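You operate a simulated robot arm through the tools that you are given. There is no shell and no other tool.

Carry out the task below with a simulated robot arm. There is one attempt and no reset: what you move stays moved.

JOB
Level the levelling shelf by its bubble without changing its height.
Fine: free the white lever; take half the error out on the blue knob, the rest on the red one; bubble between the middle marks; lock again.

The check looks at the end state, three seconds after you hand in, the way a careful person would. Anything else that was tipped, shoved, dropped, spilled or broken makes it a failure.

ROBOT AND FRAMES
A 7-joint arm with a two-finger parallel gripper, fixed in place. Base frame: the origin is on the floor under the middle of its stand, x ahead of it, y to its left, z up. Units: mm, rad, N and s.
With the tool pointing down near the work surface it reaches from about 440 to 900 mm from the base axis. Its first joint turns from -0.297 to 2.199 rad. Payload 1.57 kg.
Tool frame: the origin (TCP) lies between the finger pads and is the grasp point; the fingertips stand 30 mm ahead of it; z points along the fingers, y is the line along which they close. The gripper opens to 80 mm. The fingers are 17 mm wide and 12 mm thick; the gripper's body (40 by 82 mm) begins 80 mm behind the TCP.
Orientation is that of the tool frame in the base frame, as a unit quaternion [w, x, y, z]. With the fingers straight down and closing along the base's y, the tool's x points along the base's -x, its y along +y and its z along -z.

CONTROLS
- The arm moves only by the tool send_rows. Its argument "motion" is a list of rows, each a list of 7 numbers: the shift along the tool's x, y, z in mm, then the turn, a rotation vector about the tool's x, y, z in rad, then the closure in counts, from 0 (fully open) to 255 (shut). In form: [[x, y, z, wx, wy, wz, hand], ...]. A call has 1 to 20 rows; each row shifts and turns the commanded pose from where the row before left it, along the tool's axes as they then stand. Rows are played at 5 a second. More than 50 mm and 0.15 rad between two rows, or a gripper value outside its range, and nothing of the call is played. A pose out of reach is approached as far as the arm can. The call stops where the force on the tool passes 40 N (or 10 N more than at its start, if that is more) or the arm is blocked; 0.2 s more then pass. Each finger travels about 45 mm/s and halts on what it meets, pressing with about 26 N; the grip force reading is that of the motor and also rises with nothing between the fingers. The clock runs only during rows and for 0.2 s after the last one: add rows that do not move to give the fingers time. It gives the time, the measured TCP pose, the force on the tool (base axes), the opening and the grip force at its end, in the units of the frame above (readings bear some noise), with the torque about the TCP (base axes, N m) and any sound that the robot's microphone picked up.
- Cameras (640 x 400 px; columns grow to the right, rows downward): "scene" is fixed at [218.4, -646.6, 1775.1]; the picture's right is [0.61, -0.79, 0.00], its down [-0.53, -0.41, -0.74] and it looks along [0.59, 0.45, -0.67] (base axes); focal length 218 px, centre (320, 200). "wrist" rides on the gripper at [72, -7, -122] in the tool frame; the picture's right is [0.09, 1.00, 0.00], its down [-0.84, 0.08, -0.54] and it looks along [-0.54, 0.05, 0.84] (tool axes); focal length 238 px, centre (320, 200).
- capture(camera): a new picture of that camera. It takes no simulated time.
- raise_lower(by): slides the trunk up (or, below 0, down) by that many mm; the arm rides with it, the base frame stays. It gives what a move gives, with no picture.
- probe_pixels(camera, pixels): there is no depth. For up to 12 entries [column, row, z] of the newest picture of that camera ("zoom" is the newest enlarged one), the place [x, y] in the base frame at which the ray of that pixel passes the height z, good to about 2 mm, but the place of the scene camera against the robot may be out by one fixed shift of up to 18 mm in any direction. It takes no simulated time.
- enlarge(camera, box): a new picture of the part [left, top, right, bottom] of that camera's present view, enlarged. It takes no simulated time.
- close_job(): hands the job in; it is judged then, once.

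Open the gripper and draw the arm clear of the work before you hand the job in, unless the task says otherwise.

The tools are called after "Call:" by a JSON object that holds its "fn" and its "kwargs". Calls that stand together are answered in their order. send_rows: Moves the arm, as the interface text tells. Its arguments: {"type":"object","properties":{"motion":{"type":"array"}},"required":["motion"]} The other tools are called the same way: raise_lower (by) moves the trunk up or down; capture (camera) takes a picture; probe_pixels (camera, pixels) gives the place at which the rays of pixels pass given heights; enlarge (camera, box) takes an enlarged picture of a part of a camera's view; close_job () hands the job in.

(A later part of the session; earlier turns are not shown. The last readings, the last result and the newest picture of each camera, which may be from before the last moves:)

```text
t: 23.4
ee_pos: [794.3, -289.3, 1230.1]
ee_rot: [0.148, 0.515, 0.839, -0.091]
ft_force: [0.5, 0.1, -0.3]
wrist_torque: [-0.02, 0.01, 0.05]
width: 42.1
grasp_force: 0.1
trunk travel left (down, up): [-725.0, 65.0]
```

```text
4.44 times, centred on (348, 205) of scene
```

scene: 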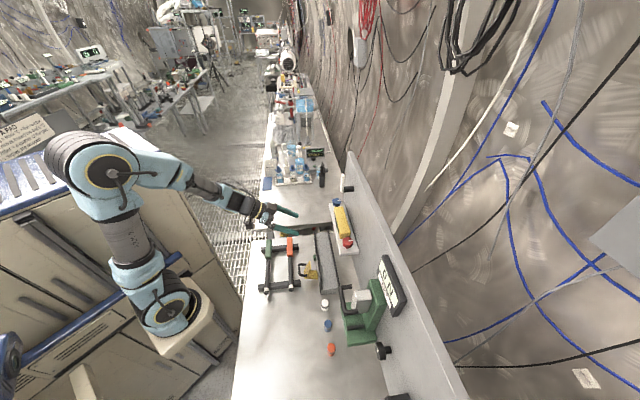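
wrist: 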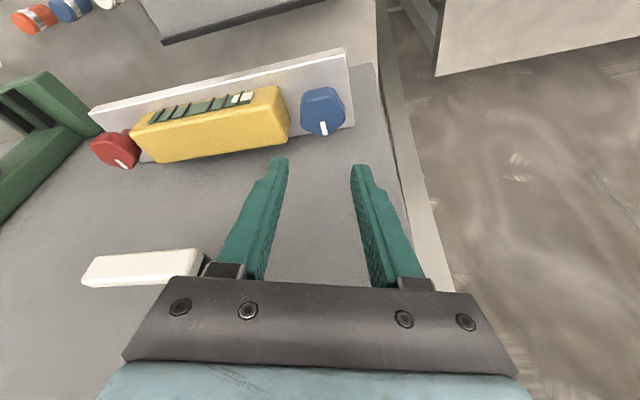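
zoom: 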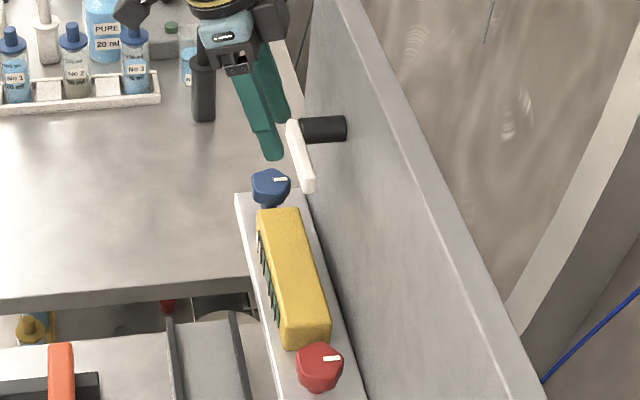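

The fingers are above and behind the blue knob in view (322,110). I'll measure its axis again from this closer viewpoint before descending.

Call:
{"fn": "enlarge", "kwargs": {"camera": "wrist", "box": [284, 80, 364, 140]}}

Call:
{"fn": "probe_pixels", "kwargs": {"camera": "zoom", "pixels": [[0, 0, 1149], [640, 0, 1149], [0, 400, 1149], [640, 400, 1149], [320, 200, 1149], [320, 100, 1149], [320, 300, 1149]]}}

```text
6.67 times, centred on (324, 110) of wrist
```

zoom: 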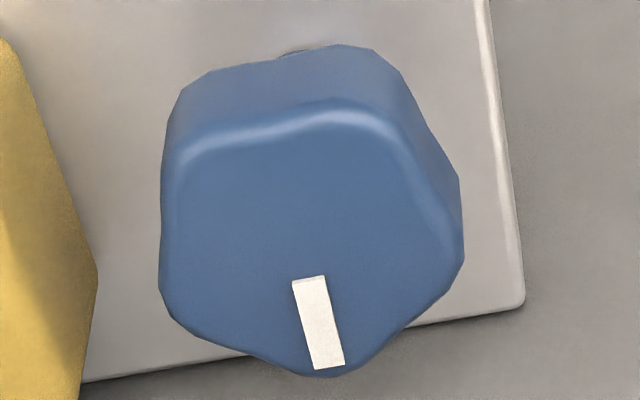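

```text
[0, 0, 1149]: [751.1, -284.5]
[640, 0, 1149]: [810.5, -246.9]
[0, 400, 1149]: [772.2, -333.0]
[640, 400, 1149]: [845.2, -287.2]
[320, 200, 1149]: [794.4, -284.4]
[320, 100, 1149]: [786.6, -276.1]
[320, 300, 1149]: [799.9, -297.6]
```

The refined blue axis is ≈ (794,-292), so the TCP is laterally within about 1.5 mm of target. I'll descend to just above the head and check clearances.

Call:
{"fn": "send_rows", "kwargs": {"motion": [[6.1, 0.1, 15.5, 0, 0, 0, 120], [6.1, 0.1, 15.5, 0, 0, 0, 120], [6.2, 0.1, 15.6, 0, 0, 0, 120], [0, 0, 0, 0, 0, 0, 120], [0, 0, 0, 0, 0, 0, 120]]}}

Call:
{"fn": "capture", "kwargs": {"camera": "wrist"}}

Call:
{"fn": "enlarge", "kwargs": {"camera": "scene", "box": [316, 180, 364, 216]}}

Call:
{"fn": "enlarge", "kwargs": {"camera": "wrist", "box": [240, 90, 400, 190]}}

```text
t: 24.6
ee_pos: [794.6, -287.5, 1179.4]
ee_rot: [0.149, 0.514, 0.84, -0.092]
ft_force: [-0.3, 0.0, -0.4]
wrist_torque: [0.0, 0.0, -0.01]
width: 42.6
grasp_force: 0.1
trunk travel left (down, up): [-725.0, 65.0]
```

```text
taken
```

wrist: 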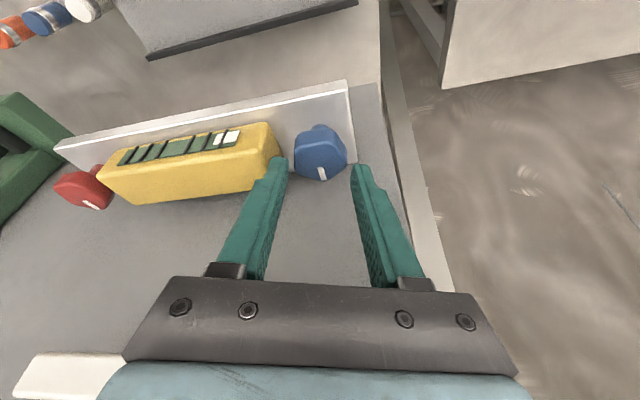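

```text
11.11 times, centred on (340, 198) of scene
```

zoom: 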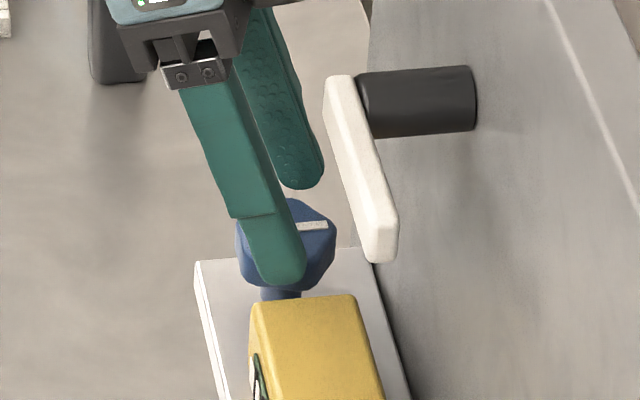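

```text
4.00 times, centred on (320, 140) of wrist
```

zoom: 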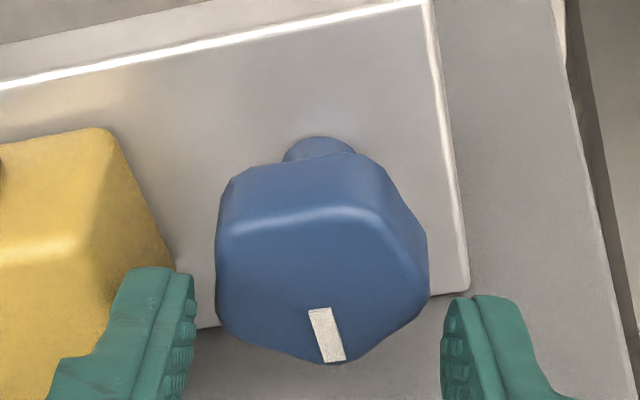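

Tips (z≈1151) straddle the head with about 4 mm left and 3 mm right to spare, and the block end looks clear of the left finger. I'll shift 1 mm away from the block and descend 14 mm in small steps, watching force.

Call:
{"fn": "send_rows", "kwargs": {"motion": [[0, 1, 0, 0, 0, 0, 120], [1.2, 0, 3.3, 0, 0, 0, 120], [1.2, 0, 3.3, 0, 0, 0, 120], [1.2, 0, 3.3, 0, 0, 0, 120], [1.2, 0, 3.3, 0, 0, 0, 120], [0, 0, 0, 0, 0, 0, 120]]}}

Call:
{"fn": "enlarge", "kwargs": {"camera": "wrist", "box": [240, 90, 400, 190]}}

Call:
{"fn": "enlarge", "kwargs": {"camera": "scene", "box": [316, 180, 364, 216]}}

```text
t: 26.0
ee_pos: [794.2, -286.5, 1165.9]
ee_rot: [0.149, 0.514, 0.84, -0.092]
ft_force: [-1.8, -0.7, -0.2]
wrist_torque: [-0.02, 0.01, -0.02]
width: 43.1
grasp_force: 0.0
trunk travel left (down, up): [-725.0, 65.0]
```

```text
4.00 times, centred on (320, 140) of wrist
```

zoom: 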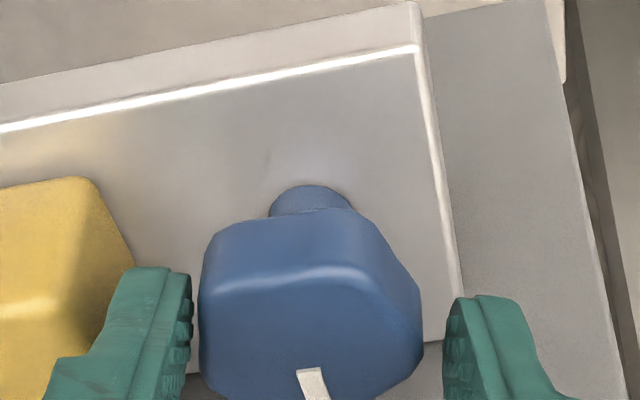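

```text
11.11 times, centred on (340, 198) of scene
```

zoom: 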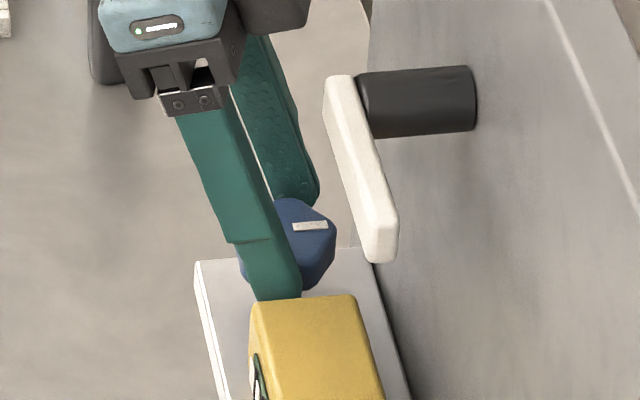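

The left tip is now in the gap beside the block, and the small -U force suggests it brushes the knob. I'll shift back 1 mm and go down the remaining 13 mm.

Call:
{"fn": "send_rows", "kwargs": {"motion": [[0, -1, 0, 0, 0, 0, 120], [1.1, 0, 3.1, 0, 0, 0, 120], [1.1, 0, 3.1, 0, 0, 0, 120], [1.1, 0, 3.1, 0, 0, 0, 120], [1.1, 0, 3.0, 0, 0, 0, 120], [0, 0, 0, 0, 0, 0, 120]]}}

Call:
{"fn": "enlarge", "kwargs": {"camera": "wrist", "box": [240, 110, 400, 230]}}

Call:
{"fn": "enlarge", "kwargs": {"camera": "scene", "box": [316, 180, 364, 216]}}

```text
t: 27.4
ee_pos: [791.8, -285.4, 1151.9]
ee_rot: [0.148, 0.514, 0.84, -0.091]
ft_force: [0.2, -0.3, 0.0]
wrist_torque: [0.02, 0.01, 0.02]
width: 42.0
grasp_force: 0.1
trunk travel left (down, up): [-725.0, 65.0]
```

```text
3.33 times, centred on (320, 170) of wrist
```

zoom: 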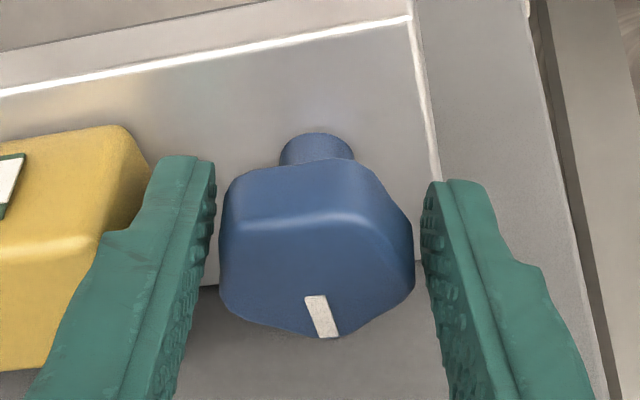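

```text
11.11 times, centred on (340, 198) of scene
```

zoom: 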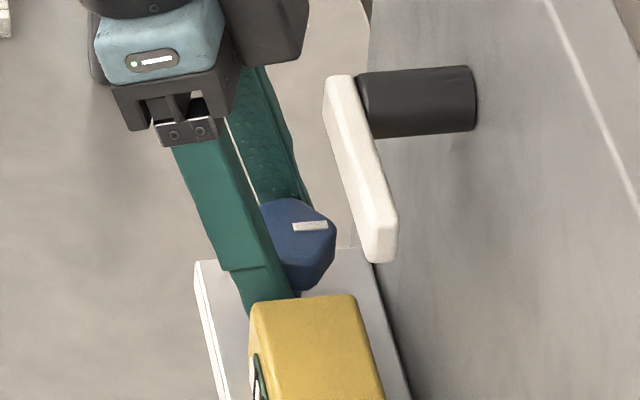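

No contact force now, and the head sits between the fingers. I'll shift 3 mm toward the wall to centre and close on the knob.

Call:
{"fn": "send_rows", "kwargs": {"motion": [[-3, 0, 1.1, 0, 0, 0, 120], [0, 0, 0, 0, 0, 0, 150], [0, 0, 0, 0, 0, 0, 180], [0, 0, 0, 0, 0, 0, 180], [0, 0, 0, 0, 0, 0, 180]]}}

Call:
{"fn": "enlarge", "kwargs": {"camera": "wrist", "box": [240, 110, 400, 230]}}

```text
t: 28.6
ee_pos: [793.8, -289.5, 1153.7]
ee_rot: [0.148, 0.515, 0.84, -0.092]
ft_force: [-9.8, -2.2, -0.2]
wrist_torque: [0.53, 0.64, -0.07]
width: 38.1
grasp_force: 44.0
trunk travel left (down, up): [-725.0, 65.0]
```

```text
3.33 times, centred on (320, 170) of wrist
```

zoom: 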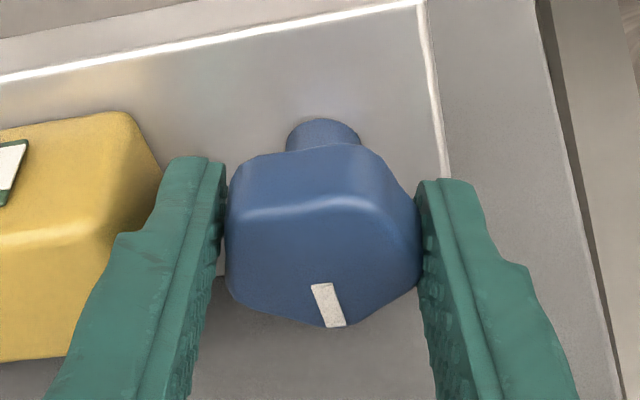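

Gripped at 38.1 mm with about 10 N side load, so I'll relieve that by shifting 0.8 mm. Then I'll turn the knob about 36° counter-clockwise around its axis and see how the bubble reacts.

Call:
{"fn": "send_rows", "kwargs": {"motion": [[0, -0.8, 0, 0, 0, 0, 180], [0.19, -0.34, -0.07, -0.043, 0, -0.1182, 180], [0.19, -0.34, -0.07, -0.043, 0, -0.1182, 180], [0.19, -0.34, -0.07, -0.043, 0, -0.1182, 180], [0, 0, 0, 0, 0, 0, 180]]}}

Call:
{"fn": "capture", "kwargs": {"camera": "wrist"}}

Call:
{"fn": "enlarge", "kwargs": {"camera": "wrist", "box": [100, 90, 420, 250]}}

Call:
{"fn": "enlarge", "kwargs": {"camera": "scene", "box": [316, 180, 380, 256]}}

```text
t: 29.8
ee_pos: [792.2, -290.5, 1152.7]
ee_rot: [0.164, 0.347, 0.921, -0.062]
ft_force: [-14.1, -6.6, 0.1]
wrist_torque: [-0.97, -0.29, -0.05]
width: 38.0
grasp_force: 44.0
trunk travel left (down, up): [-725.0, 65.0]
```

```text
taken
```

wrist: 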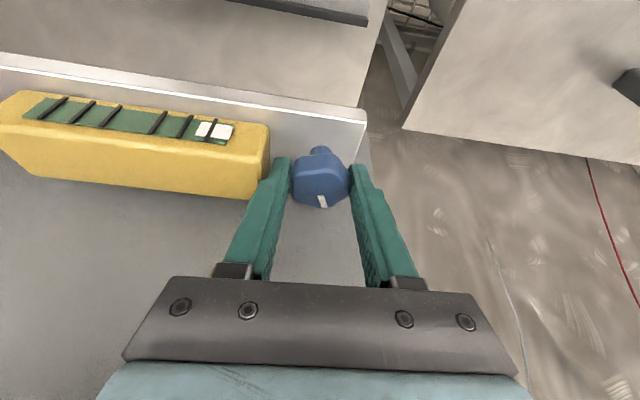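

```text
2.00 times, centred on (260, 170) of wrist
```

zoom: 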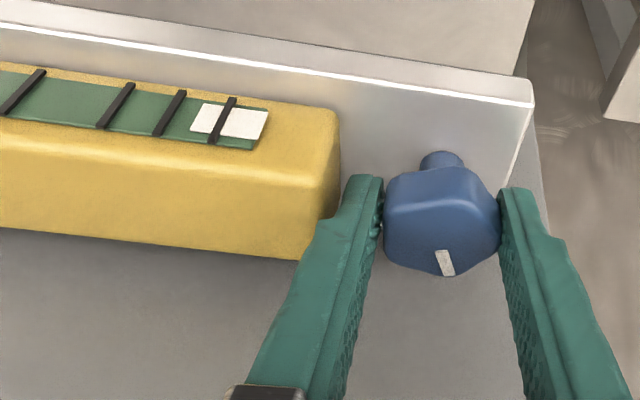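

```text
5.26 times, centred on (348, 218) of scene
```

zoom: 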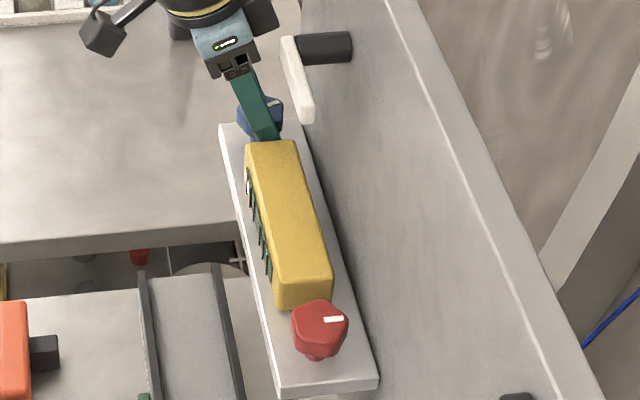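

The knob turned with the tool (about 22°); 14 N of side load means my axis estimate is about 1 mm off, and I'll correct that. I'll zoom in on the bubble to look for any movement.

Call:
{"fn": "enlarge", "kwargs": {"camera": "wrist", "box": [170, 105, 250, 155]}}

Call:
{"fn": "send_rows", "kwargs": {"motion": [[0, -1.2, 0, 0, 0, 0, 180], [0, 0, 0, 0, 0, 0, 180]]}}

```text
8.00 times, centred on (210, 130) of wrist
```

zoom: 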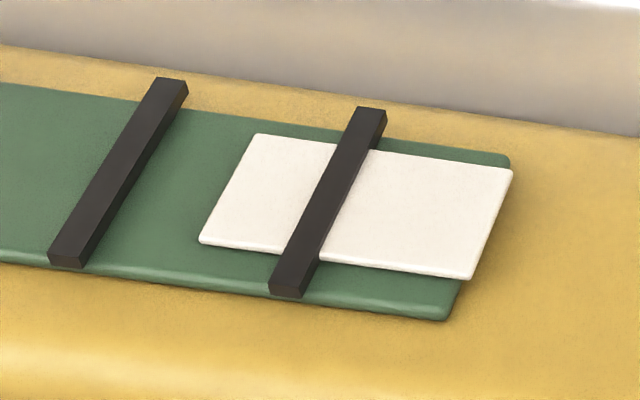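

```text
t: 30.4
ee_pos: [792.4, -290.0, 1153.4]
ee_rot: [0.163, 0.348, 0.921, -0.061]
ft_force: [-6.9, -6.8, 4.5]
wrist_torque: [-0.12, 0.96, -0.02]
width: 38.0
grasp_force: 43.3
trunk travel left (down, up): [-725.0, 65.0]
```

The bubble still sits at the tube's end. I'll continue counter-clockwise 22° more with a corrected turning centre and watch the load.

Call:
{"fn": "send_rows", "kwargs": {"motion": [[0, -0.6, 0, 0, 0, 0, 180], [0.12, -0.63, -0.04, -0.043, 0, -0.1182, 180], [0.12, -0.63, -0.04, -0.043, 0, -0.1182, 180], [0.12, -0.63, -0.04, -0.043, 0, -0.1182, 180], [0, 0, 0, 0, 0, 0, 180]]}}

Call:
{"fn": "capture", "kwargs": {"camera": "wrist"}}

Call:
{"fn": "enlarge", "kwargs": {"camera": "wrist", "box": [80, 110, 400, 270]}}

```text
t: 31.6
ee_pos: [790.5, -291.1, 1152.1]
ee_rot: [0.172, 0.168, 0.97, -0.031]
ft_force: [-0.8, -2.9, 2.5]
wrist_torque: [-0.26, -0.83, -0.03]
width: 37.8
grasp_force: 44.0
trunk travel left (down, up): [-725.0, 65.0]
```

```text
taken
```

wrist: 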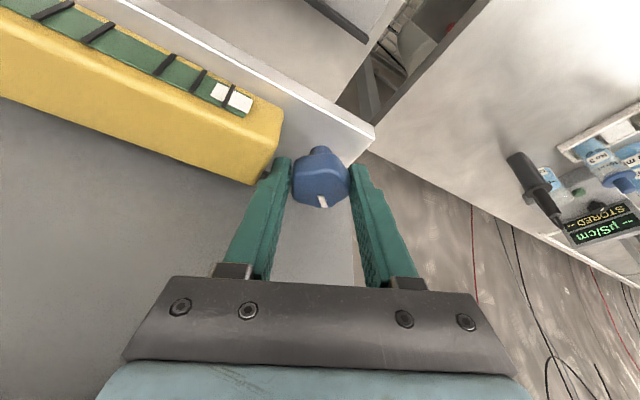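

```text
2.00 times, centred on (240, 190) of wrist
```

zoom: 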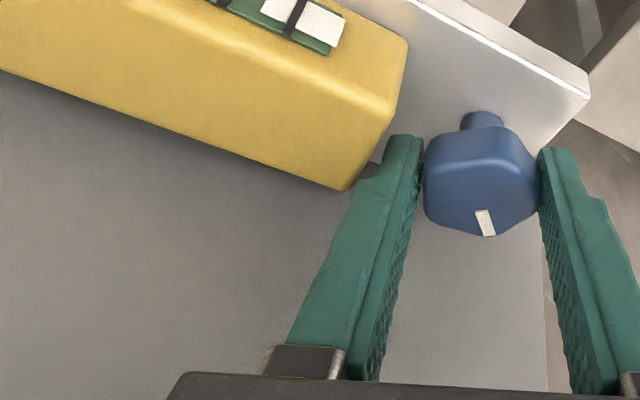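

Side load is down to about 3 N and the total turn is about 43°. I'll look closely at the bubble.

Call:
{"fn": "enlarge", "kwargs": {"camera": "wrist", "box": [170, 55, 266, 125]}}

```text
5.71 times, centred on (218, 90) of wrist
```

zoom: 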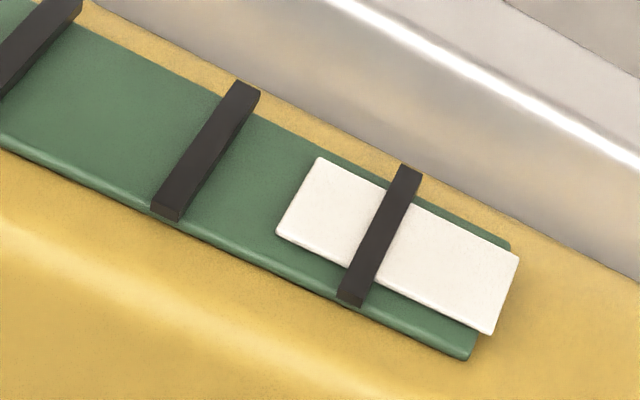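

The bubble hasn't moved, so it is still pinned at its end stop and I can't tell the thread sense from it. The fixed scene camera may show the shelf's corner heights at extreme zoom, so I'll record both ends now.

Call:
{"fn": "enlarge", "kwargs": {"camera": "scene", "box": [325, 200.5, 333, 205.5]}}

Call:
{"fn": "enlarge", "kwargs": {"camera": "scene", "box": [336.4, 251.4, 344.4, 256.4]}}

Call:
{"fn": "enlarge", "kwargs": {"camera": "scene", "box": [325, 190, 365, 215]}}

```text
16.00 times, centred on (329, 203) of scene
```

zoom: 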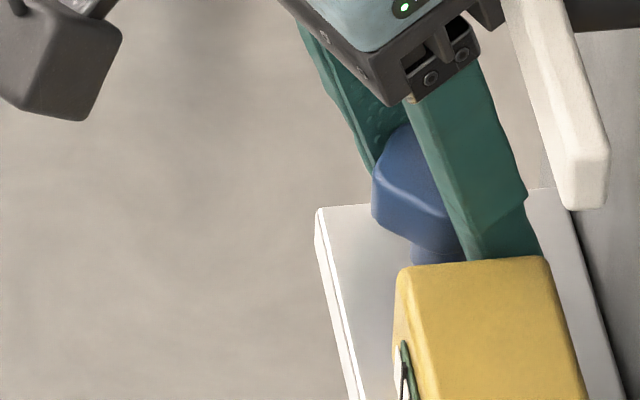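

```text
16.00 times, centred on (340, 254) of scene
```

zoom: 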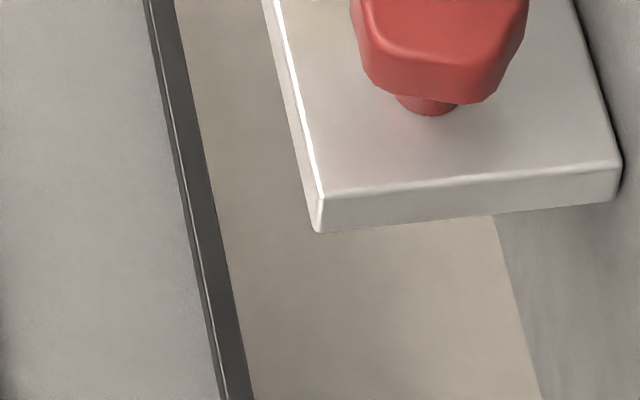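

```text
16.00 times, centred on (345, 202) of scene
```

zoom: 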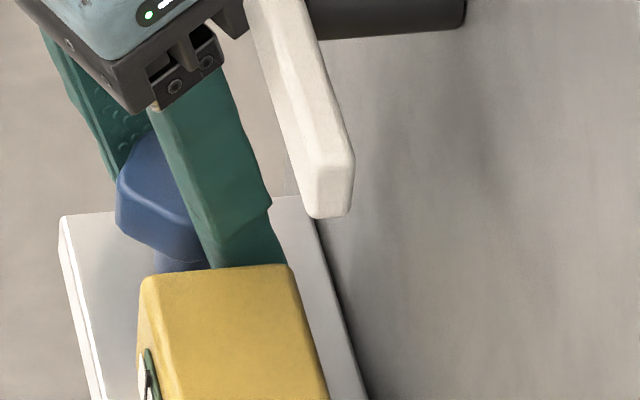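

The zoom is limited to 16×, too coarse for sub-mm changes. The upward force that built up while turning counter-clockwise hints that this raises the blue end. I'll release, re-grip strain-free and turn clockwise to test the sign.

Call:
{"fn": "send_rows", "kwargs": {"motion": [[0, 0, 0, 0, 0, 0, 122], [0, 0, 0, 0, 0, 0, 122], [0, 0, 0, 0, 0, 0, 122], [0, 0, 0, 0, 0, 0, 122]]}}

Call:
{"fn": "enlarge", "kwargs": {"camera": "wrist", "box": [240, 110, 400, 230]}}

Call:
{"fn": "send_rows", "kwargs": {"motion": [[0, 0, 0, 0, 0, 0, 150], [0, 0, 0, 0, 0, 0, 180], [0, 0, 0, 0, 0, 0, 180], [0, 0, 0, 0, 0, 0, 180]]}}

```text
t: 32.6
ee_pos: [791.0, -292.3, 1151.7]
ee_rot: [0.171, 0.169, 0.97, -0.031]
ft_force: [0.3, -0.7, -0.2]
wrist_torque: [-0.01, 0.01, 0.05]
width: 41.8
grasp_force: 0.1
trunk travel left (down, up): [-725.0, 65.0]
```

```text
3.33 times, centred on (320, 170) of wrist
```

zoom: 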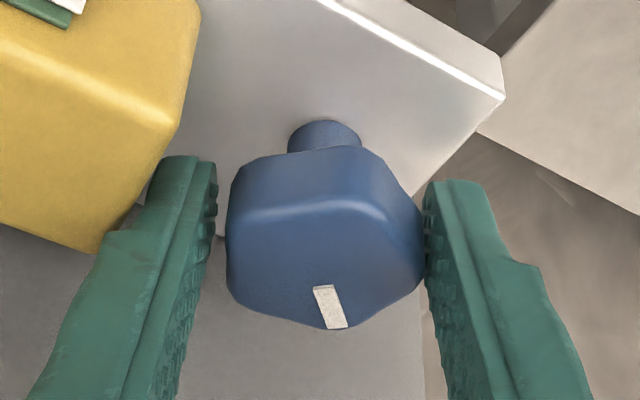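

```text
t: 33.6
ee_pos: [791.0, -291.8, 1152.0]
ee_rot: [0.172, 0.169, 0.97, -0.03]
ft_force: [0.9, 1.5, -0.4]
wrist_torque: [0.0, -0.1, -0.03]
width: 38.1
grasp_force: 43.7
trunk travel left (down, up): [-725.0, 65.0]
```

The grip is now strain-free (forces under 2 N). I'll turn clockwise 22° and read the vertical force.

Call:
{"fn": "send_rows", "kwargs": {"motion": [[-0.12, 0.63, 0.04, 0.043, 0, 0.1182, 180], [-0.12, 0.63, 0.04, 0.043, 0, 0.1182, 180], [-0.12, 0.63, 0.04, 0.043, 0, 0.1182, 180], [0, 0, 0, 0, 0, 0, 180]]}}

Call:
{"fn": "send_rows", "kwargs": {"motion": [[-0.12, 0.63, 0.04, 0.043, 0, 0.1182, 180], [-0.12, 0.63, 0.04, 0.043, 0, 0.1182, 180], [-0.12, 0.63, 0.04, 0.043, 0, 0.1182, 180], [0, 0, 0, 0, 0, 0, 180]]}}

```text
t: 34.6
ee_pos: [792.9, -291.8, 1153.3]
ee_rot: [0.162, 0.348, 0.921, -0.062]
ft_force: [-0.6, 2.1, -4.8]
wrist_torque: [-0.8, -0.58, 0.01]
width: 38.0
grasp_force: 43.6
trunk travel left (down, up): [-725.0, 65.0]
```

```text
t: 35.6
ee_pos: [794.4, -289.1, 1153.0]
ee_rot: [0.149, 0.515, 0.84, -0.091]
ft_force: [-2.8, 2.3, -1.8]
wrist_torque: [0.5, 0.97, -0.02]
width: 38.0
grasp_force: 43.3
trunk travel left (down, up): [-725.0, 65.0]
```

Turning clockwise gives a downward pull, so clockwise likely lowers the blue end, which is what I need. I'll continue clockwise past the start position by about 29° and check the bubble.

Call:
{"fn": "send_rows", "kwargs": {"motion": [[-0.12, 0.63, 0.04, 0.043, 0, 0.1182, 180], [-0.12, 0.63, 0.04, 0.043, 0, 0.1182, 180], [0, 0, 0, 0, 0, 0, 180]]}}

Call:
{"fn": "send_rows", "kwargs": {"motion": [[-0.12, 0.63, 0.04, 0.043, 0, 0.1182, 180], [-0.12, 0.63, 0.04, 0.043, 0, 0.1182, 180], [0, 0, 0, 0, 0, 0, 180]]}}

Call:
{"fn": "capture", "kwargs": {"camera": "wrist"}}

Call:
{"fn": "enlarge", "kwargs": {"camera": "scene", "box": [316, 180, 364, 216]}}

```text
t: 36.4
ee_pos: [795.3, -288.8, 1151.5]
ee_rot: [0.136, 0.615, 0.769, -0.11]
ft_force: [-4.7, 2.0, -9.9]
wrist_torque: [-0.13, 0.34, 0.01]
width: 38.0
grasp_force: 43.4
trunk travel left (down, up): [-725.0, 65.0]
```

```text
t: 37.2
ee_pos: [796.5, -289.1, 1153.1]
ee_rot: [0.12, 0.707, 0.685, -0.124]
ft_force: [-4.6, 4.5, -9.6]
wrist_torque: [0.34, 0.67, 0.0]
width: 37.9
grasp_force: 43.4
trunk travel left (down, up): [-725.0, 65.0]
```

```text
taken
```

wrist: 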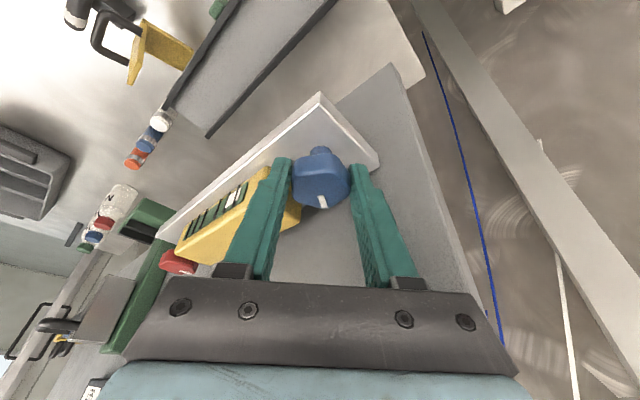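

```text
11.11 times, centred on (340, 198) of scene
```

zoom: 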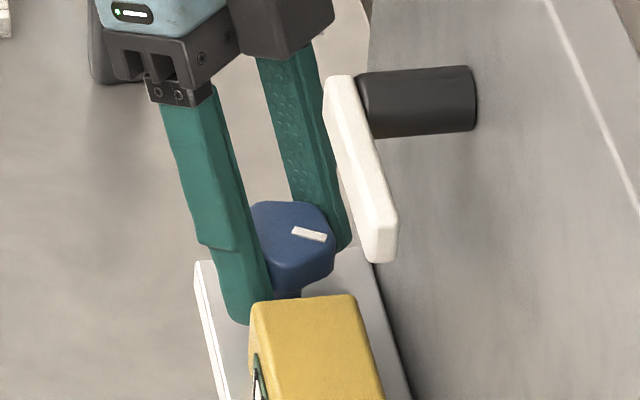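

The downward pull keeps growing (-9.6 N), which fits the blue end going down. I'll check the bubble up close.

Call:
{"fn": "enlarge", "kwargs": {"camera": "wrist", "box": [178, 165, 274, 245]}}

```text
5.00 times, centred on (226, 205) of wrist
```

zoom: 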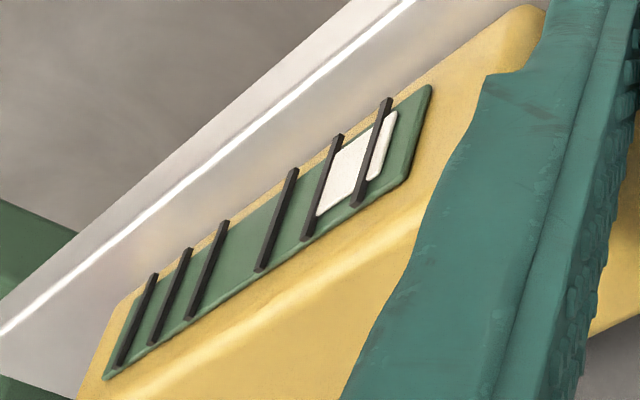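

The bubble has come off its stop and now sits between the 5th and 6th marks, so clockwise on blue is right (28.6° net so far). I'll open, lift clear, and turn the tool back 72° for another stroke.

Call:
{"fn": "send_rows", "kwargs": {"motion": [[0, 0, 0, 0, 0, 0, 120], [0, 0, 0, 0, 0, 0, 120], [0, 0, 0, 0, 0, 0, 120], [-3.65, 0, -10, 0, 0, 0, 120], [-3.65, 0, -10, 0, 0, 0, 120], [-3.65, 0, -10, 0, 0, 0, 120], [-3.65, 0, -10, 0, 0, 0, 120], [0, 0, 0, 0, 0, 0, 120]]}}

Call:
{"fn": "send_rows", "kwargs": {"motion": [[0.12, -0.63, -0.04, -0.043, 0, -0.1182, 120], [0.12, -0.63, -0.04, -0.043, 0, -0.1182, 120], [0.12, -0.63, -0.04, -0.043, 0, -0.1182, 120], [0.12, -0.63, -0.04, -0.043, 0, -0.1182, 120], [0.12, -0.63, -0.04, -0.043, 0, -0.1182, 120], [0.12, -0.63, -0.04, -0.043, 0, -0.1182, 120], [0.12, -0.63, -0.04, -0.043, 0, -0.1182, 120], [0.12, -0.63, -0.04, -0.043, 0, -0.1182, 120], [0.12, -0.63, -0.04, -0.043, 0, -0.1182, 120], [0.12, -0.63, -0.04, -0.043, 0, -0.1182, 120], [0, 0, 0, 0, 0, 0, 120], [0, 0, 0, 0, 0, 0, 120]]}}

Call:
{"fn": "capture", "kwargs": {"camera": "wrist"}}

```text
t: 39.0
ee_pos: [796.8, -289.4, 1195.5]
ee_rot: [0.122, 0.707, 0.685, -0.124]
ft_force: [0.0, -0.4, 0.5]
wrist_torque: [0.04, 0.0, 0.01]
width: 42.4
grasp_force: 0.0
trunk travel left (down, up): [-725.0, 65.0]
```

```text
t: 41.6
ee_pos: [790.7, -291.7, 1197.0]
ee_rot: [0.172, 0.169, 0.97, -0.031]
ft_force: [0.2, 0.8, -0.3]
wrist_torque: [-0.01, 0.01, -0.01]
width: 42.4
grasp_force: 0.1
trunk travel left (down, up): [-725.0, 65.0]
```

```text
taken
```

wrist: 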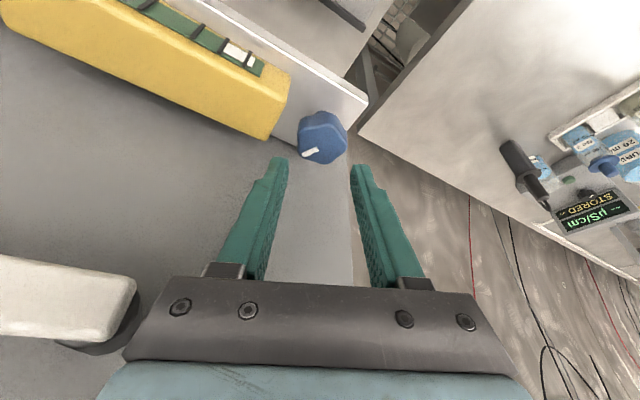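

The pose matches the earlier strain-free grip position at this angle. I'll descend 44 mm straight down and check before closing.

Call:
{"fn": "send_rows", "kwargs": {"motion": [[3.75, 0.1, 10.3, 0, 0, 0, 120], [3.75, 0.1, 10.3, 0, 0, 0, 120], [3.75, 0.1, 10.3, 0, 0, 0, 120], [3.75, 0.1, 10.3, 0, 0, 0, 120], [0, 0, 0, 0, 0, 0, 120]]}}

Call:
{"fn": "enlarge", "kwargs": {"camera": "wrist", "box": [240, 110, 400, 230]}}

```text
t: 42.8
ee_pos: [788.9, -291.2, 1150.1]
ee_rot: [0.172, 0.168, 0.97, -0.03]
ft_force: [-0.6, 0.6, 0.0]
wrist_torque: [0.0, 0.03, 0.02]
width: 42.4
grasp_force: 0.1
trunk travel left (down, up): [-725.0, 65.0]
```

```text
3.33 times, centred on (320, 170) of wrist
```

zoom: 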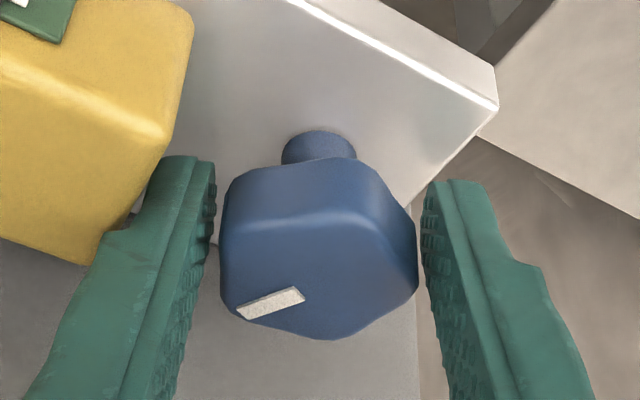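

The knob sits centred between the fingers. I'll nudge 2 mm toward the wall, close, and turn clockwise in two halves while reading the load.

Call:
{"fn": "send_rows", "kwargs": {"motion": [[-1.88, 0, 0.68, 0, 0, 0, 120], [0, 0, 0, 0, 0, 0, 150], [0, 0, 0, 0, 0, 0, 180], [0, 0, 0, 0, 0, 0, 180], [0, 0, 0, 0, 0, 0, 180]]}}

Call:
{"fn": "send_rows", "kwargs": {"motion": [[-0.1, 0.63, 0.1, 0.043, 0, 0.1182, 180], [-0.1, 0.63, 0.1, 0.043, 0, 0.1182, 180], [-0.1, 0.63, 0.1, 0.043, 0, 0.1182, 180], [-0.1, 0.63, 0.1, 0.043, 0, 0.1182, 180], [-0.1, 0.63, 0.1, 0.043, 0, 0.1182, 180], [0, 0, 0, 0, 0, 0, 180]]}}

Call:
{"fn": "capture", "kwargs": {"camera": "wrist"}}

Call:
{"fn": "enlarge", "kwargs": {"camera": "wrist", "box": [100, 90, 300, 215]}}

```text
t: 44.0
ee_pos: [792.4, -291.4, 1150.9]
ee_rot: [0.171, 0.168, 0.97, -0.03]
ft_force: [-1.4, -5.2, -0.4]
wrist_torque: [-0.09, 0.14, 0.01]
width: 37.9
grasp_force: 44.2
trunk travel left (down, up): [-725.0, 65.0]
```

```text
t: 45.4
ee_pos: [792.2, -290.2, 1149.8]
ee_rot: [0.153, 0.461, 0.87, -0.081]
ft_force: [-8.2, -4.3, 0.4]
wrist_torque: [0.53, 0.98, -0.03]
width: 37.9
grasp_force: 43.8
trunk travel left (down, up): [-725.0, 65.0]
```

```text
taken
```

wrist: 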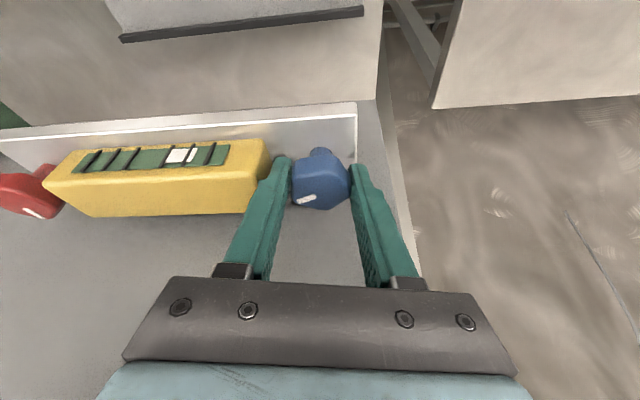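

```text
3.20 times, centred on (200, 152) of wrist
```

zoom: 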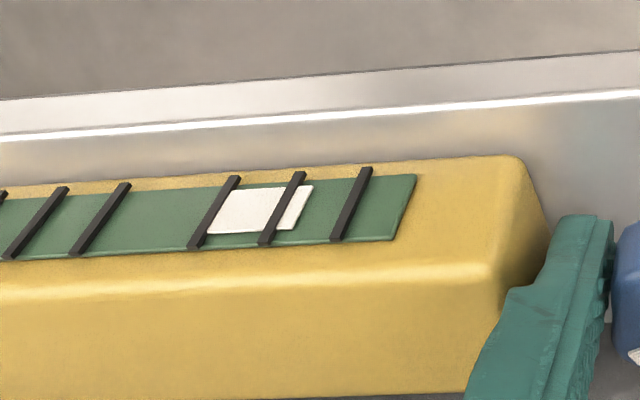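

About 36° more moved the bubble one mark spacing: it now spans from mark 4 to just past mark 5. I'll zoom in to quantify it before deciding how much of the error blue has taken.

Call:
{"fn": "enlarge", "kwargs": {"camera": "wrist", "box": [60, 135, 172, 205]}}

Call:
{"fn": "enlarge", "kwargs": {"camera": "wrist", "box": [140, 130, 240, 180]}}

```text
5.71 times, centred on (116, 170) of wrist
```

zoom: 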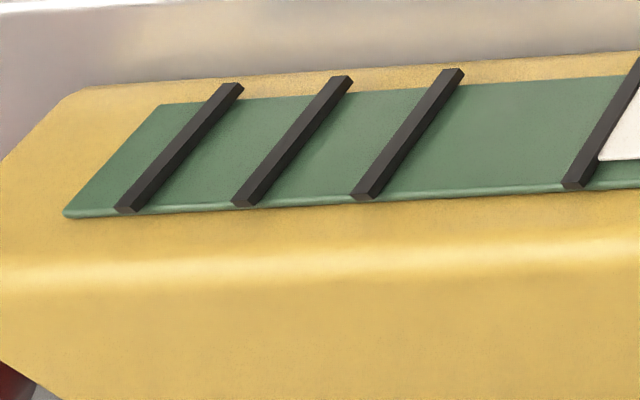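

```text
6.40 times, centred on (190, 155) of wrist
```

zoom: 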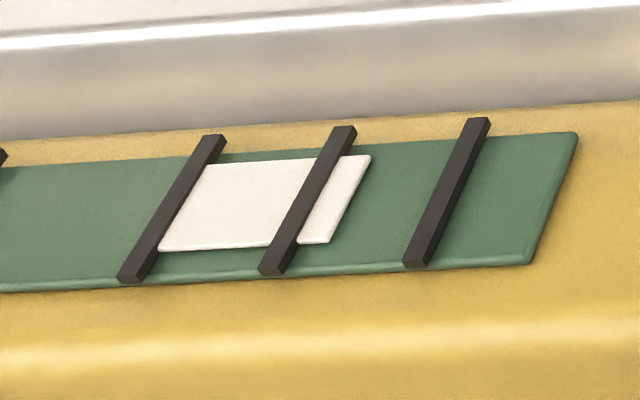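

By mark spacing the bubble centre is about +92 units (marks at ±53/113/175), giving ≈1.75 units per degree and a total error of ≈117° of knob turn. Blue's half is ≈59° and it's at 64.7°, so I'll back it off 6°, release and lift to take a straight measurement.

Call:
{"fn": "send_rows", "kwargs": {"motion": [[0.08, -0.53, -0.08, -0.0359, 0, -0.0987, 180], [0, 0, 0, 0, 0, 0, 180], [0, 0, 0, 0, 0, 0, 180]]}}

Call:
{"fn": "send_rows", "kwargs": {"motion": [[0, 0, 0, 0, 0, 0, 122], [0, 0, 0, 0, 0, 0, 122], [0, 0, 0, 0, 0, 0, 122], [-3.65, 0, -10, 0, 0, 0, 122], [-3.65, 0, -10, 0, 0, 0, 122], [-3.65, 0, -10, 0, 0, 0, 122], [-3.65, 0, -10, 0, 0, 0, 122], [0, 0, 0, 0, 0, 0, 122]]}}

Call:
{"fn": "capture", "kwargs": {"camera": "wrist"}}

```text
t: 46.2
ee_pos: [792.5, -289.6, 1151.7]
ee_rot: [0.158, 0.414, 0.894, -0.073]
ft_force: [-10.1, -6.1, -0.6]
wrist_torque: [0.21, 0.24, -0.04]
width: 37.9
grasp_force: 44.0
trunk travel left (down, up): [-725.0, 65.0]
```

```text
t: 48.0
ee_pos: [793.7, -289.6, 1192.9]
ee_rot: [0.158, 0.414, 0.894, -0.072]
ft_force: [0.4, 0.3, 0.4]
wrist_torque: [0.01, 0.0, -0.01]
width: 41.6
grasp_force: 0.1
trunk travel left (down, up): [-725.0, 65.0]
```

```text
taken
```

wrist: 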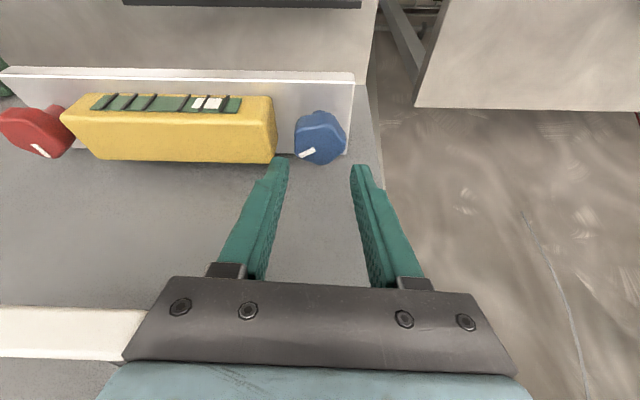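

Blue is at 58.6° clockwise and released. I'll back off in front of the vial for a square look at the bubble.

Call:
{"fn": "send_rows", "kwargs": {"motion": [[28.2, 0, -10.3, 0, 0, 0, 122], [28.2, 0, -10.3, 0, 0, 0, 122], [28.2, 0, -10.3, 0, 0, 0, 122], [-6.8, 0, -18.8, 0, 0, 0, 122], [-6.8, 0, -18.8, 0, 0, 0, 122], [0, -36.7, 0, 0, 0, 0, 122], [0, -36.7, 0, 0, 0, 0, 122], [0, -36.7, 0, 0, 0, 0, 122], [0, 0, 0, 0, 0, 0, 122], [0, 0, 0, 0, 0, 0, 122]]}}

Call:
{"fn": "capture", "kwargs": {"camera": "wrist"}}

Call:
{"fn": "enlarge", "kwargs": {"camera": "wrist", "box": [250, 110, 378, 190]}}

```text
t: 50.2
ee_pos: [650.0, -293.7, 1232.8]
ee_rot: [0.158, 0.414, 0.893, -0.073]
ft_force: [-0.3, -0.3, -0.3]
wrist_torque: [0.01, -0.01, 0.0]
width: 42.0
grasp_force: 0.1
trunk travel left (down, up): [-725.0, 65.0]
```

```text
taken
```

wrist: 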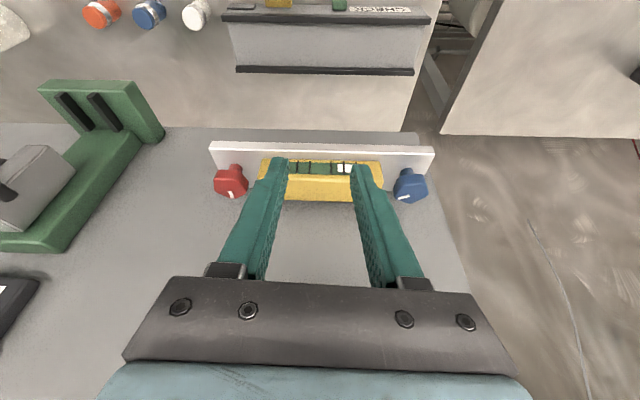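

```text
5.00 times, centred on (314, 150) of wrist
```

zoom: 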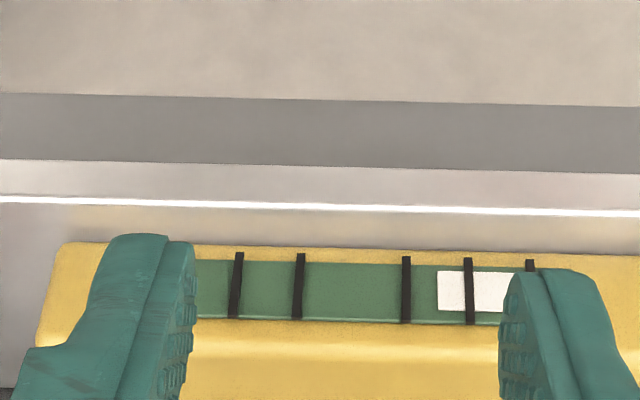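

Bubble centre reads about +124 units here, more than expected after backing off. I'll check the blue index angle to see how far the knob really turned.

Call:
{"fn": "enlarge", "kwargs": {"camera": "wrist", "box": [380, 155, 444, 210]}}

Call:
{"fn": "probe_pixels", "kwargs": {"camera": "zoom", "pixels": [[0, 0, 1149], [640, 0, 1149], [0, 400, 1149], [640, 400, 1149], [320, 200, 1149]]}}

Call:
{"fn": "enlarge", "kwargs": {"camera": "wrist", "box": [200, 155, 264, 210]}}

Call:
{"fn": "probe_pixels", "kwargs": {"camera": "zoom", "pixels": [[0, 0, 1149], [640, 0, 1149], [0, 400, 1149], [640, 400, 1149], [320, 200, 1149]]}}

```text
7.27 times, centred on (412, 182) of wrist
```

zoom: 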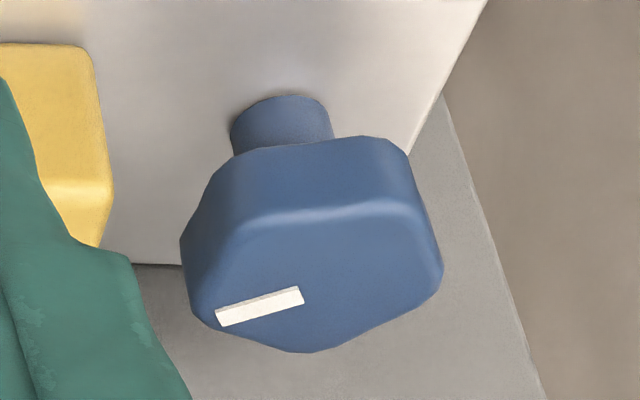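

```text
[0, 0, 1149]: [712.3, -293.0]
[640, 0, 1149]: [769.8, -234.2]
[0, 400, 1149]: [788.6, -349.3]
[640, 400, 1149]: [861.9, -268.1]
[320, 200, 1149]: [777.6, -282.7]
```

```text
7.27 times, centred on (232, 182) of wrist
```

zoom: 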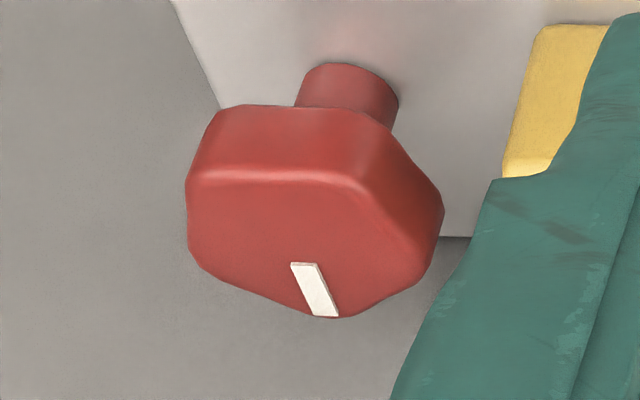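

```text
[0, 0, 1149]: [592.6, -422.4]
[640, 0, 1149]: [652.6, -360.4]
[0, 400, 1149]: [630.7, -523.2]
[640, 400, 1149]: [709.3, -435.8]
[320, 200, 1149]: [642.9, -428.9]
```

The blue index reads about 60° clockwise as intended, so the bubble reading differed either from load or from lag. I'll let a second pass without moving and re-read.

Call:
{"fn": "send_rows", "kwargs": {"motion": [[0, 0, 0, 0, 0, 0, 0], [0, 0, 0, 0, 0, 0, 0], [0, 0, 0, 0, 0, 0, 0], [0, 0, 0, 0, 0, 0, 0], [0, 0, 0, 0, 0, 0, 0], [0, 0, 0, 0, 0, 0, 0]]}}

Call:
{"fn": "enlarge", "kwargs": {"camera": "wrist", "box": [250, 130, 390, 210]}}

```text
t: 51.6
ee_pos: [650.7, -293.7, 1233.0]
ee_rot: [0.158, 0.414, 0.893, -0.073]
ft_force: [0.4, -0.9, 0.7]
wrist_torque: [0.01, -0.01, -0.01]
width: 80.2
grasp_force: 0.1
trunk travel left (down, up): [-725.0, 65.0]
```

```text
4.57 times, centred on (320, 170) of wrist
```

zoom: 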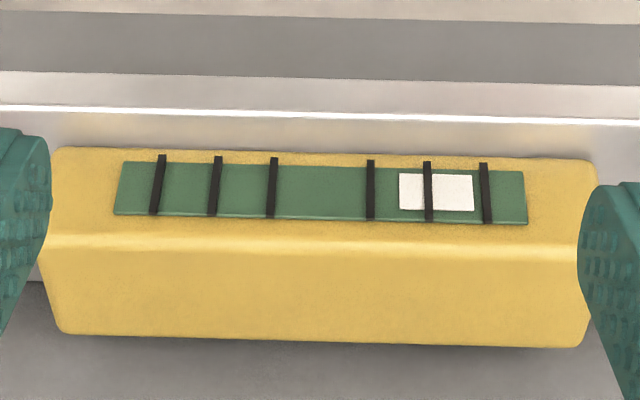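

The bubble is steady at about +124 units in the free state, so the gripped readings were load-affected and I'll measure only with the shelf released. Next is the red knob, turned counter-clockwise to raise it. I'll re-orient the tool for it (closing axis at -9°).

Call:
{"fn": "send_rows", "kwargs": {"motion": [[0, 0, 0, 0.042, 0, 0.1155, 120], [0, 0, 0, 0.042, 0, 0.1155, 120], [0, 0, 0, 0.042, 0, 0.1155, 120], [0, 0, 0, 0.042, 0, 0.1155, 120], [0, 0, 0, 0.042, 0, 0.1155, 120], [0, 0, 0, 0.042, 0, 0.1155, 120], [0, 0, 0, 0.042, 0, 0.1155, 120], [0, 0, 0, 0, 0, 0, 120], [0, 0, 0, 0, 0, 0, 120]]}}

```text
t: 53.6
ee_pos: [651.3, -291.8, 1233.9]
ee_rot: [0.113, 0.749, 0.639, -0.133]
ft_force: [1.0, -0.5, -0.3]
wrist_torque: [-0.03, -0.02, -0.01]
width: 42.3
grasp_force: 0.0
trunk travel left (down, up): [-725.0, 65.0]
```

At this angle the gripper body would pass within a few mm of the parked lever's tip. I'll instead use a safer grip on red with the closing axis at 63°, doing the turn in two strokes, so I rotate the tool 72° the other way.

Call:
{"fn": "send_rows", "kwargs": {"motion": [[0, 0, 0, -0.043, 0, -0.1181, 120], [0, 0, 0, -0.043, 0, -0.1181, 120], [0, 0, 0, -0.043, 0, -0.1181, 120], [0, 0, 0, -0.043, 0, -0.1181, 120], [0, 0, 0, -0.043, 0, -0.1181, 120], [0, 0, 0, -0.043, 0, -0.1181, 120], [0, 0, 0, -0.043, 0, -0.1181, 120], [0, 0, 0, -0.043, 0, -0.1181, 120], [0, 0, 0, -0.043, 0, -0.1181, 120], [0, 0, 0, -0.043, 0, -0.1181, 120], [0, 0, 0, 0, 0, 0, 120], [0, 0, 0, 0, 0, 0, 120]]}}

```text
t: 56.2
ee_pos: [651.9, -291.2, 1233.9]
ee_rot: [0.169, 0.23, 0.957, -0.042]
ft_force: [0.0, -0.5, -0.2]
wrist_torque: [0.02, 0.01, 0.01]
width: 42.3
grasp_force: 0.1
trunk travel left (down, up): [-725.0, 65.0]
```

The closing axis is now at 63°. I'll slide along in front, then in over the red knob at z≈1200.

Call:
{"fn": "send_rows", "kwargs": {"motion": [[0, -34.6, 0, 0, 0, 0, 120], [0, -34.6, 0, 0, 0, 0, 120], [0, -34.6, 0, 0, 0, 0, 120], [0, -34.5, 0, 0, 0, 0, 120], [-14.7, 0, 17.6, 0, 0, 0, 120], [-14.7, 0, 17.6, 0, 0, 0, 120], [-14.7, 0, 17.5, 0, 0, 0, 120], [0, 0, 0, 0, 0, 0, 120], [0, 0, 0, 0, 0, 0, 120]]}}

Call:
{"fn": "capture", "kwargs": {"camera": "wrist"}}

Call:
{"fn": "enlarge", "kwargs": {"camera": "wrist", "box": [240, 90, 400, 190]}}

Call:
{"fn": "enlarge", "kwargs": {"camera": "scene", "box": [310, 210, 390, 260]}}

```text
t: 58.2
ee_pos: [639.6, -442.9, 1199.8]
ee_rot: [0.169, 0.23, 0.958, -0.041]
ft_force: [-0.2, -0.1, 0.5]
wrist_torque: [0.02, 0.0, 0.02]
width: 42.4
grasp_force: 0.0
trunk travel left (down, up): [-725.0, 65.0]
```

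```text
taken
```

wrist: 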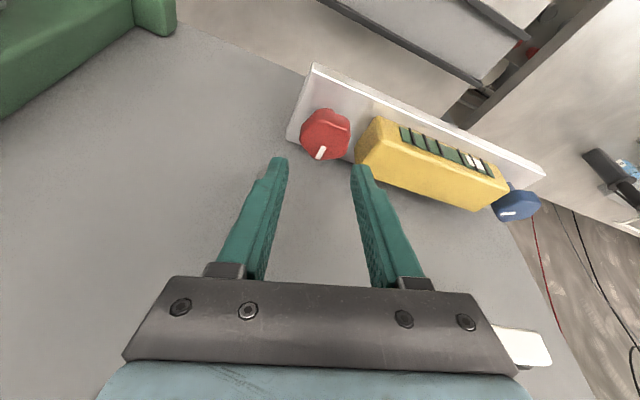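

```text
4.00 times, centred on (320, 140) of wrist
```

zoom: 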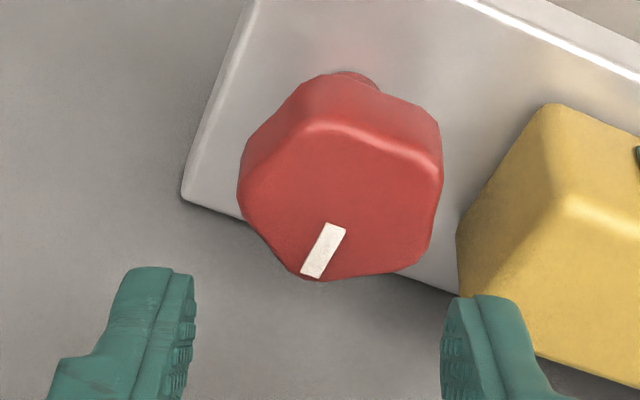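

```text
8.00 times, centred on (350, 235) of scene
```

zoom: 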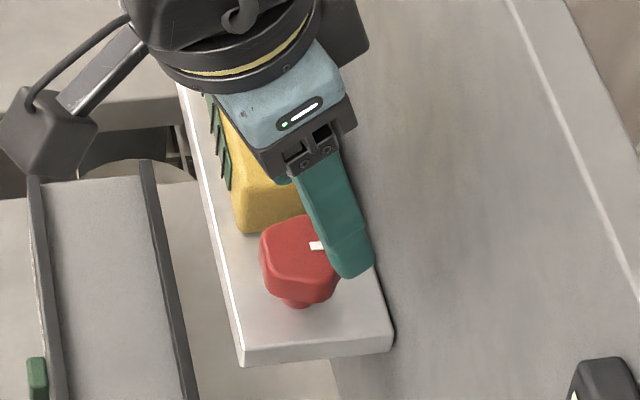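

The red knob is slightly right of the finger midline in view (raw ≈(325,137)). I'll measure its centre from here.

Call:
{"fn": "enlarge", "kwargs": {"camera": "wrist", "box": [286, 100, 366, 170]}}

Call:
{"fn": "probe_pixels", "kwargs": {"camera": "zoom", "pixels": [[0, 0, 1149], [640, 0, 1149], [0, 400, 1149], [640, 400, 1149], [320, 200, 1149], [320, 200, 1150]]}}

```text
5.71 times, centred on (326, 135) of wrist
```

zoom: 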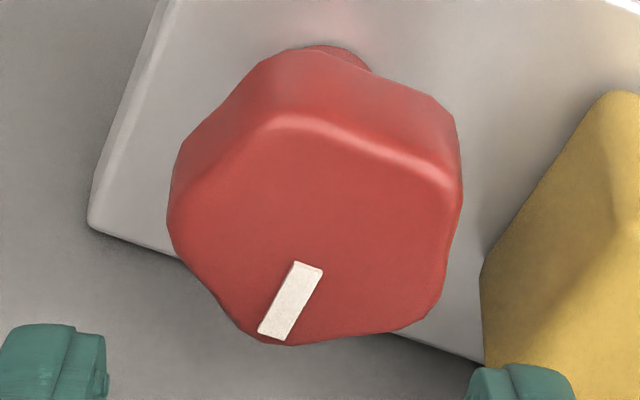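

```text
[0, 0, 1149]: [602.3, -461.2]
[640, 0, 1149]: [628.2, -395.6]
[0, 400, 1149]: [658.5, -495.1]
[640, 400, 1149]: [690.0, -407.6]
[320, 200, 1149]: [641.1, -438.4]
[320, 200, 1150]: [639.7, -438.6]
```

Centre comes out near (646.5,-441), consistent with my estimate. I'll correct 2 mm sideways, go down to just above the head and look.

Call:
{"fn": "send_rows", "kwargs": {"motion": [[3.2, 1.1, 11, 0, 0, 0, 120], [3.3, 1.1, 11.1, 0, 0, 0, 120], [0, 0, 0, 0, 0, 0, 120], [0, 0, 0, 0, 0, 0, 120]]}}

Call:
{"fn": "enlarge", "kwargs": {"camera": "wrist", "box": [240, 90, 400, 190]}}

Call:
{"fn": "enlarge", "kwargs": {"camera": "scene", "box": [324, 222, 372, 258]}}

```text
t: 59.2
ee_pos: [643.0, -440.1, 1177.5]
ee_rot: [0.169, 0.23, 0.958, -0.041]
ft_force: [-0.5, 0.1, 0.2]
wrist_torque: [-0.02, -0.03, -0.02]
width: 42.3
grasp_force: 0.1
trunk travel left (down, up): [-725.0, 65.0]
```

```text
4.00 times, centred on (320, 140) of wrist
```

zoom: 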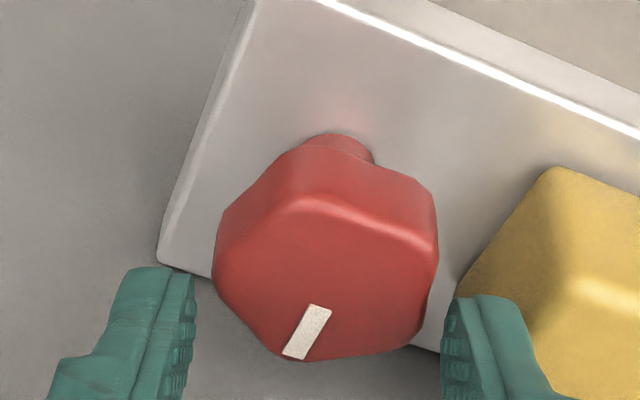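

```text
11.11 times, centred on (348, 240) of scene
```

zoom: 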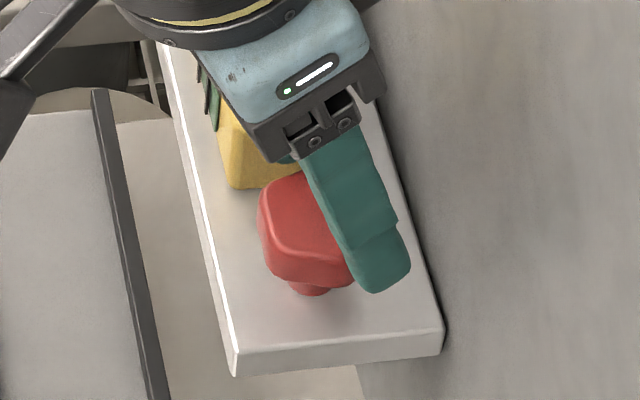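

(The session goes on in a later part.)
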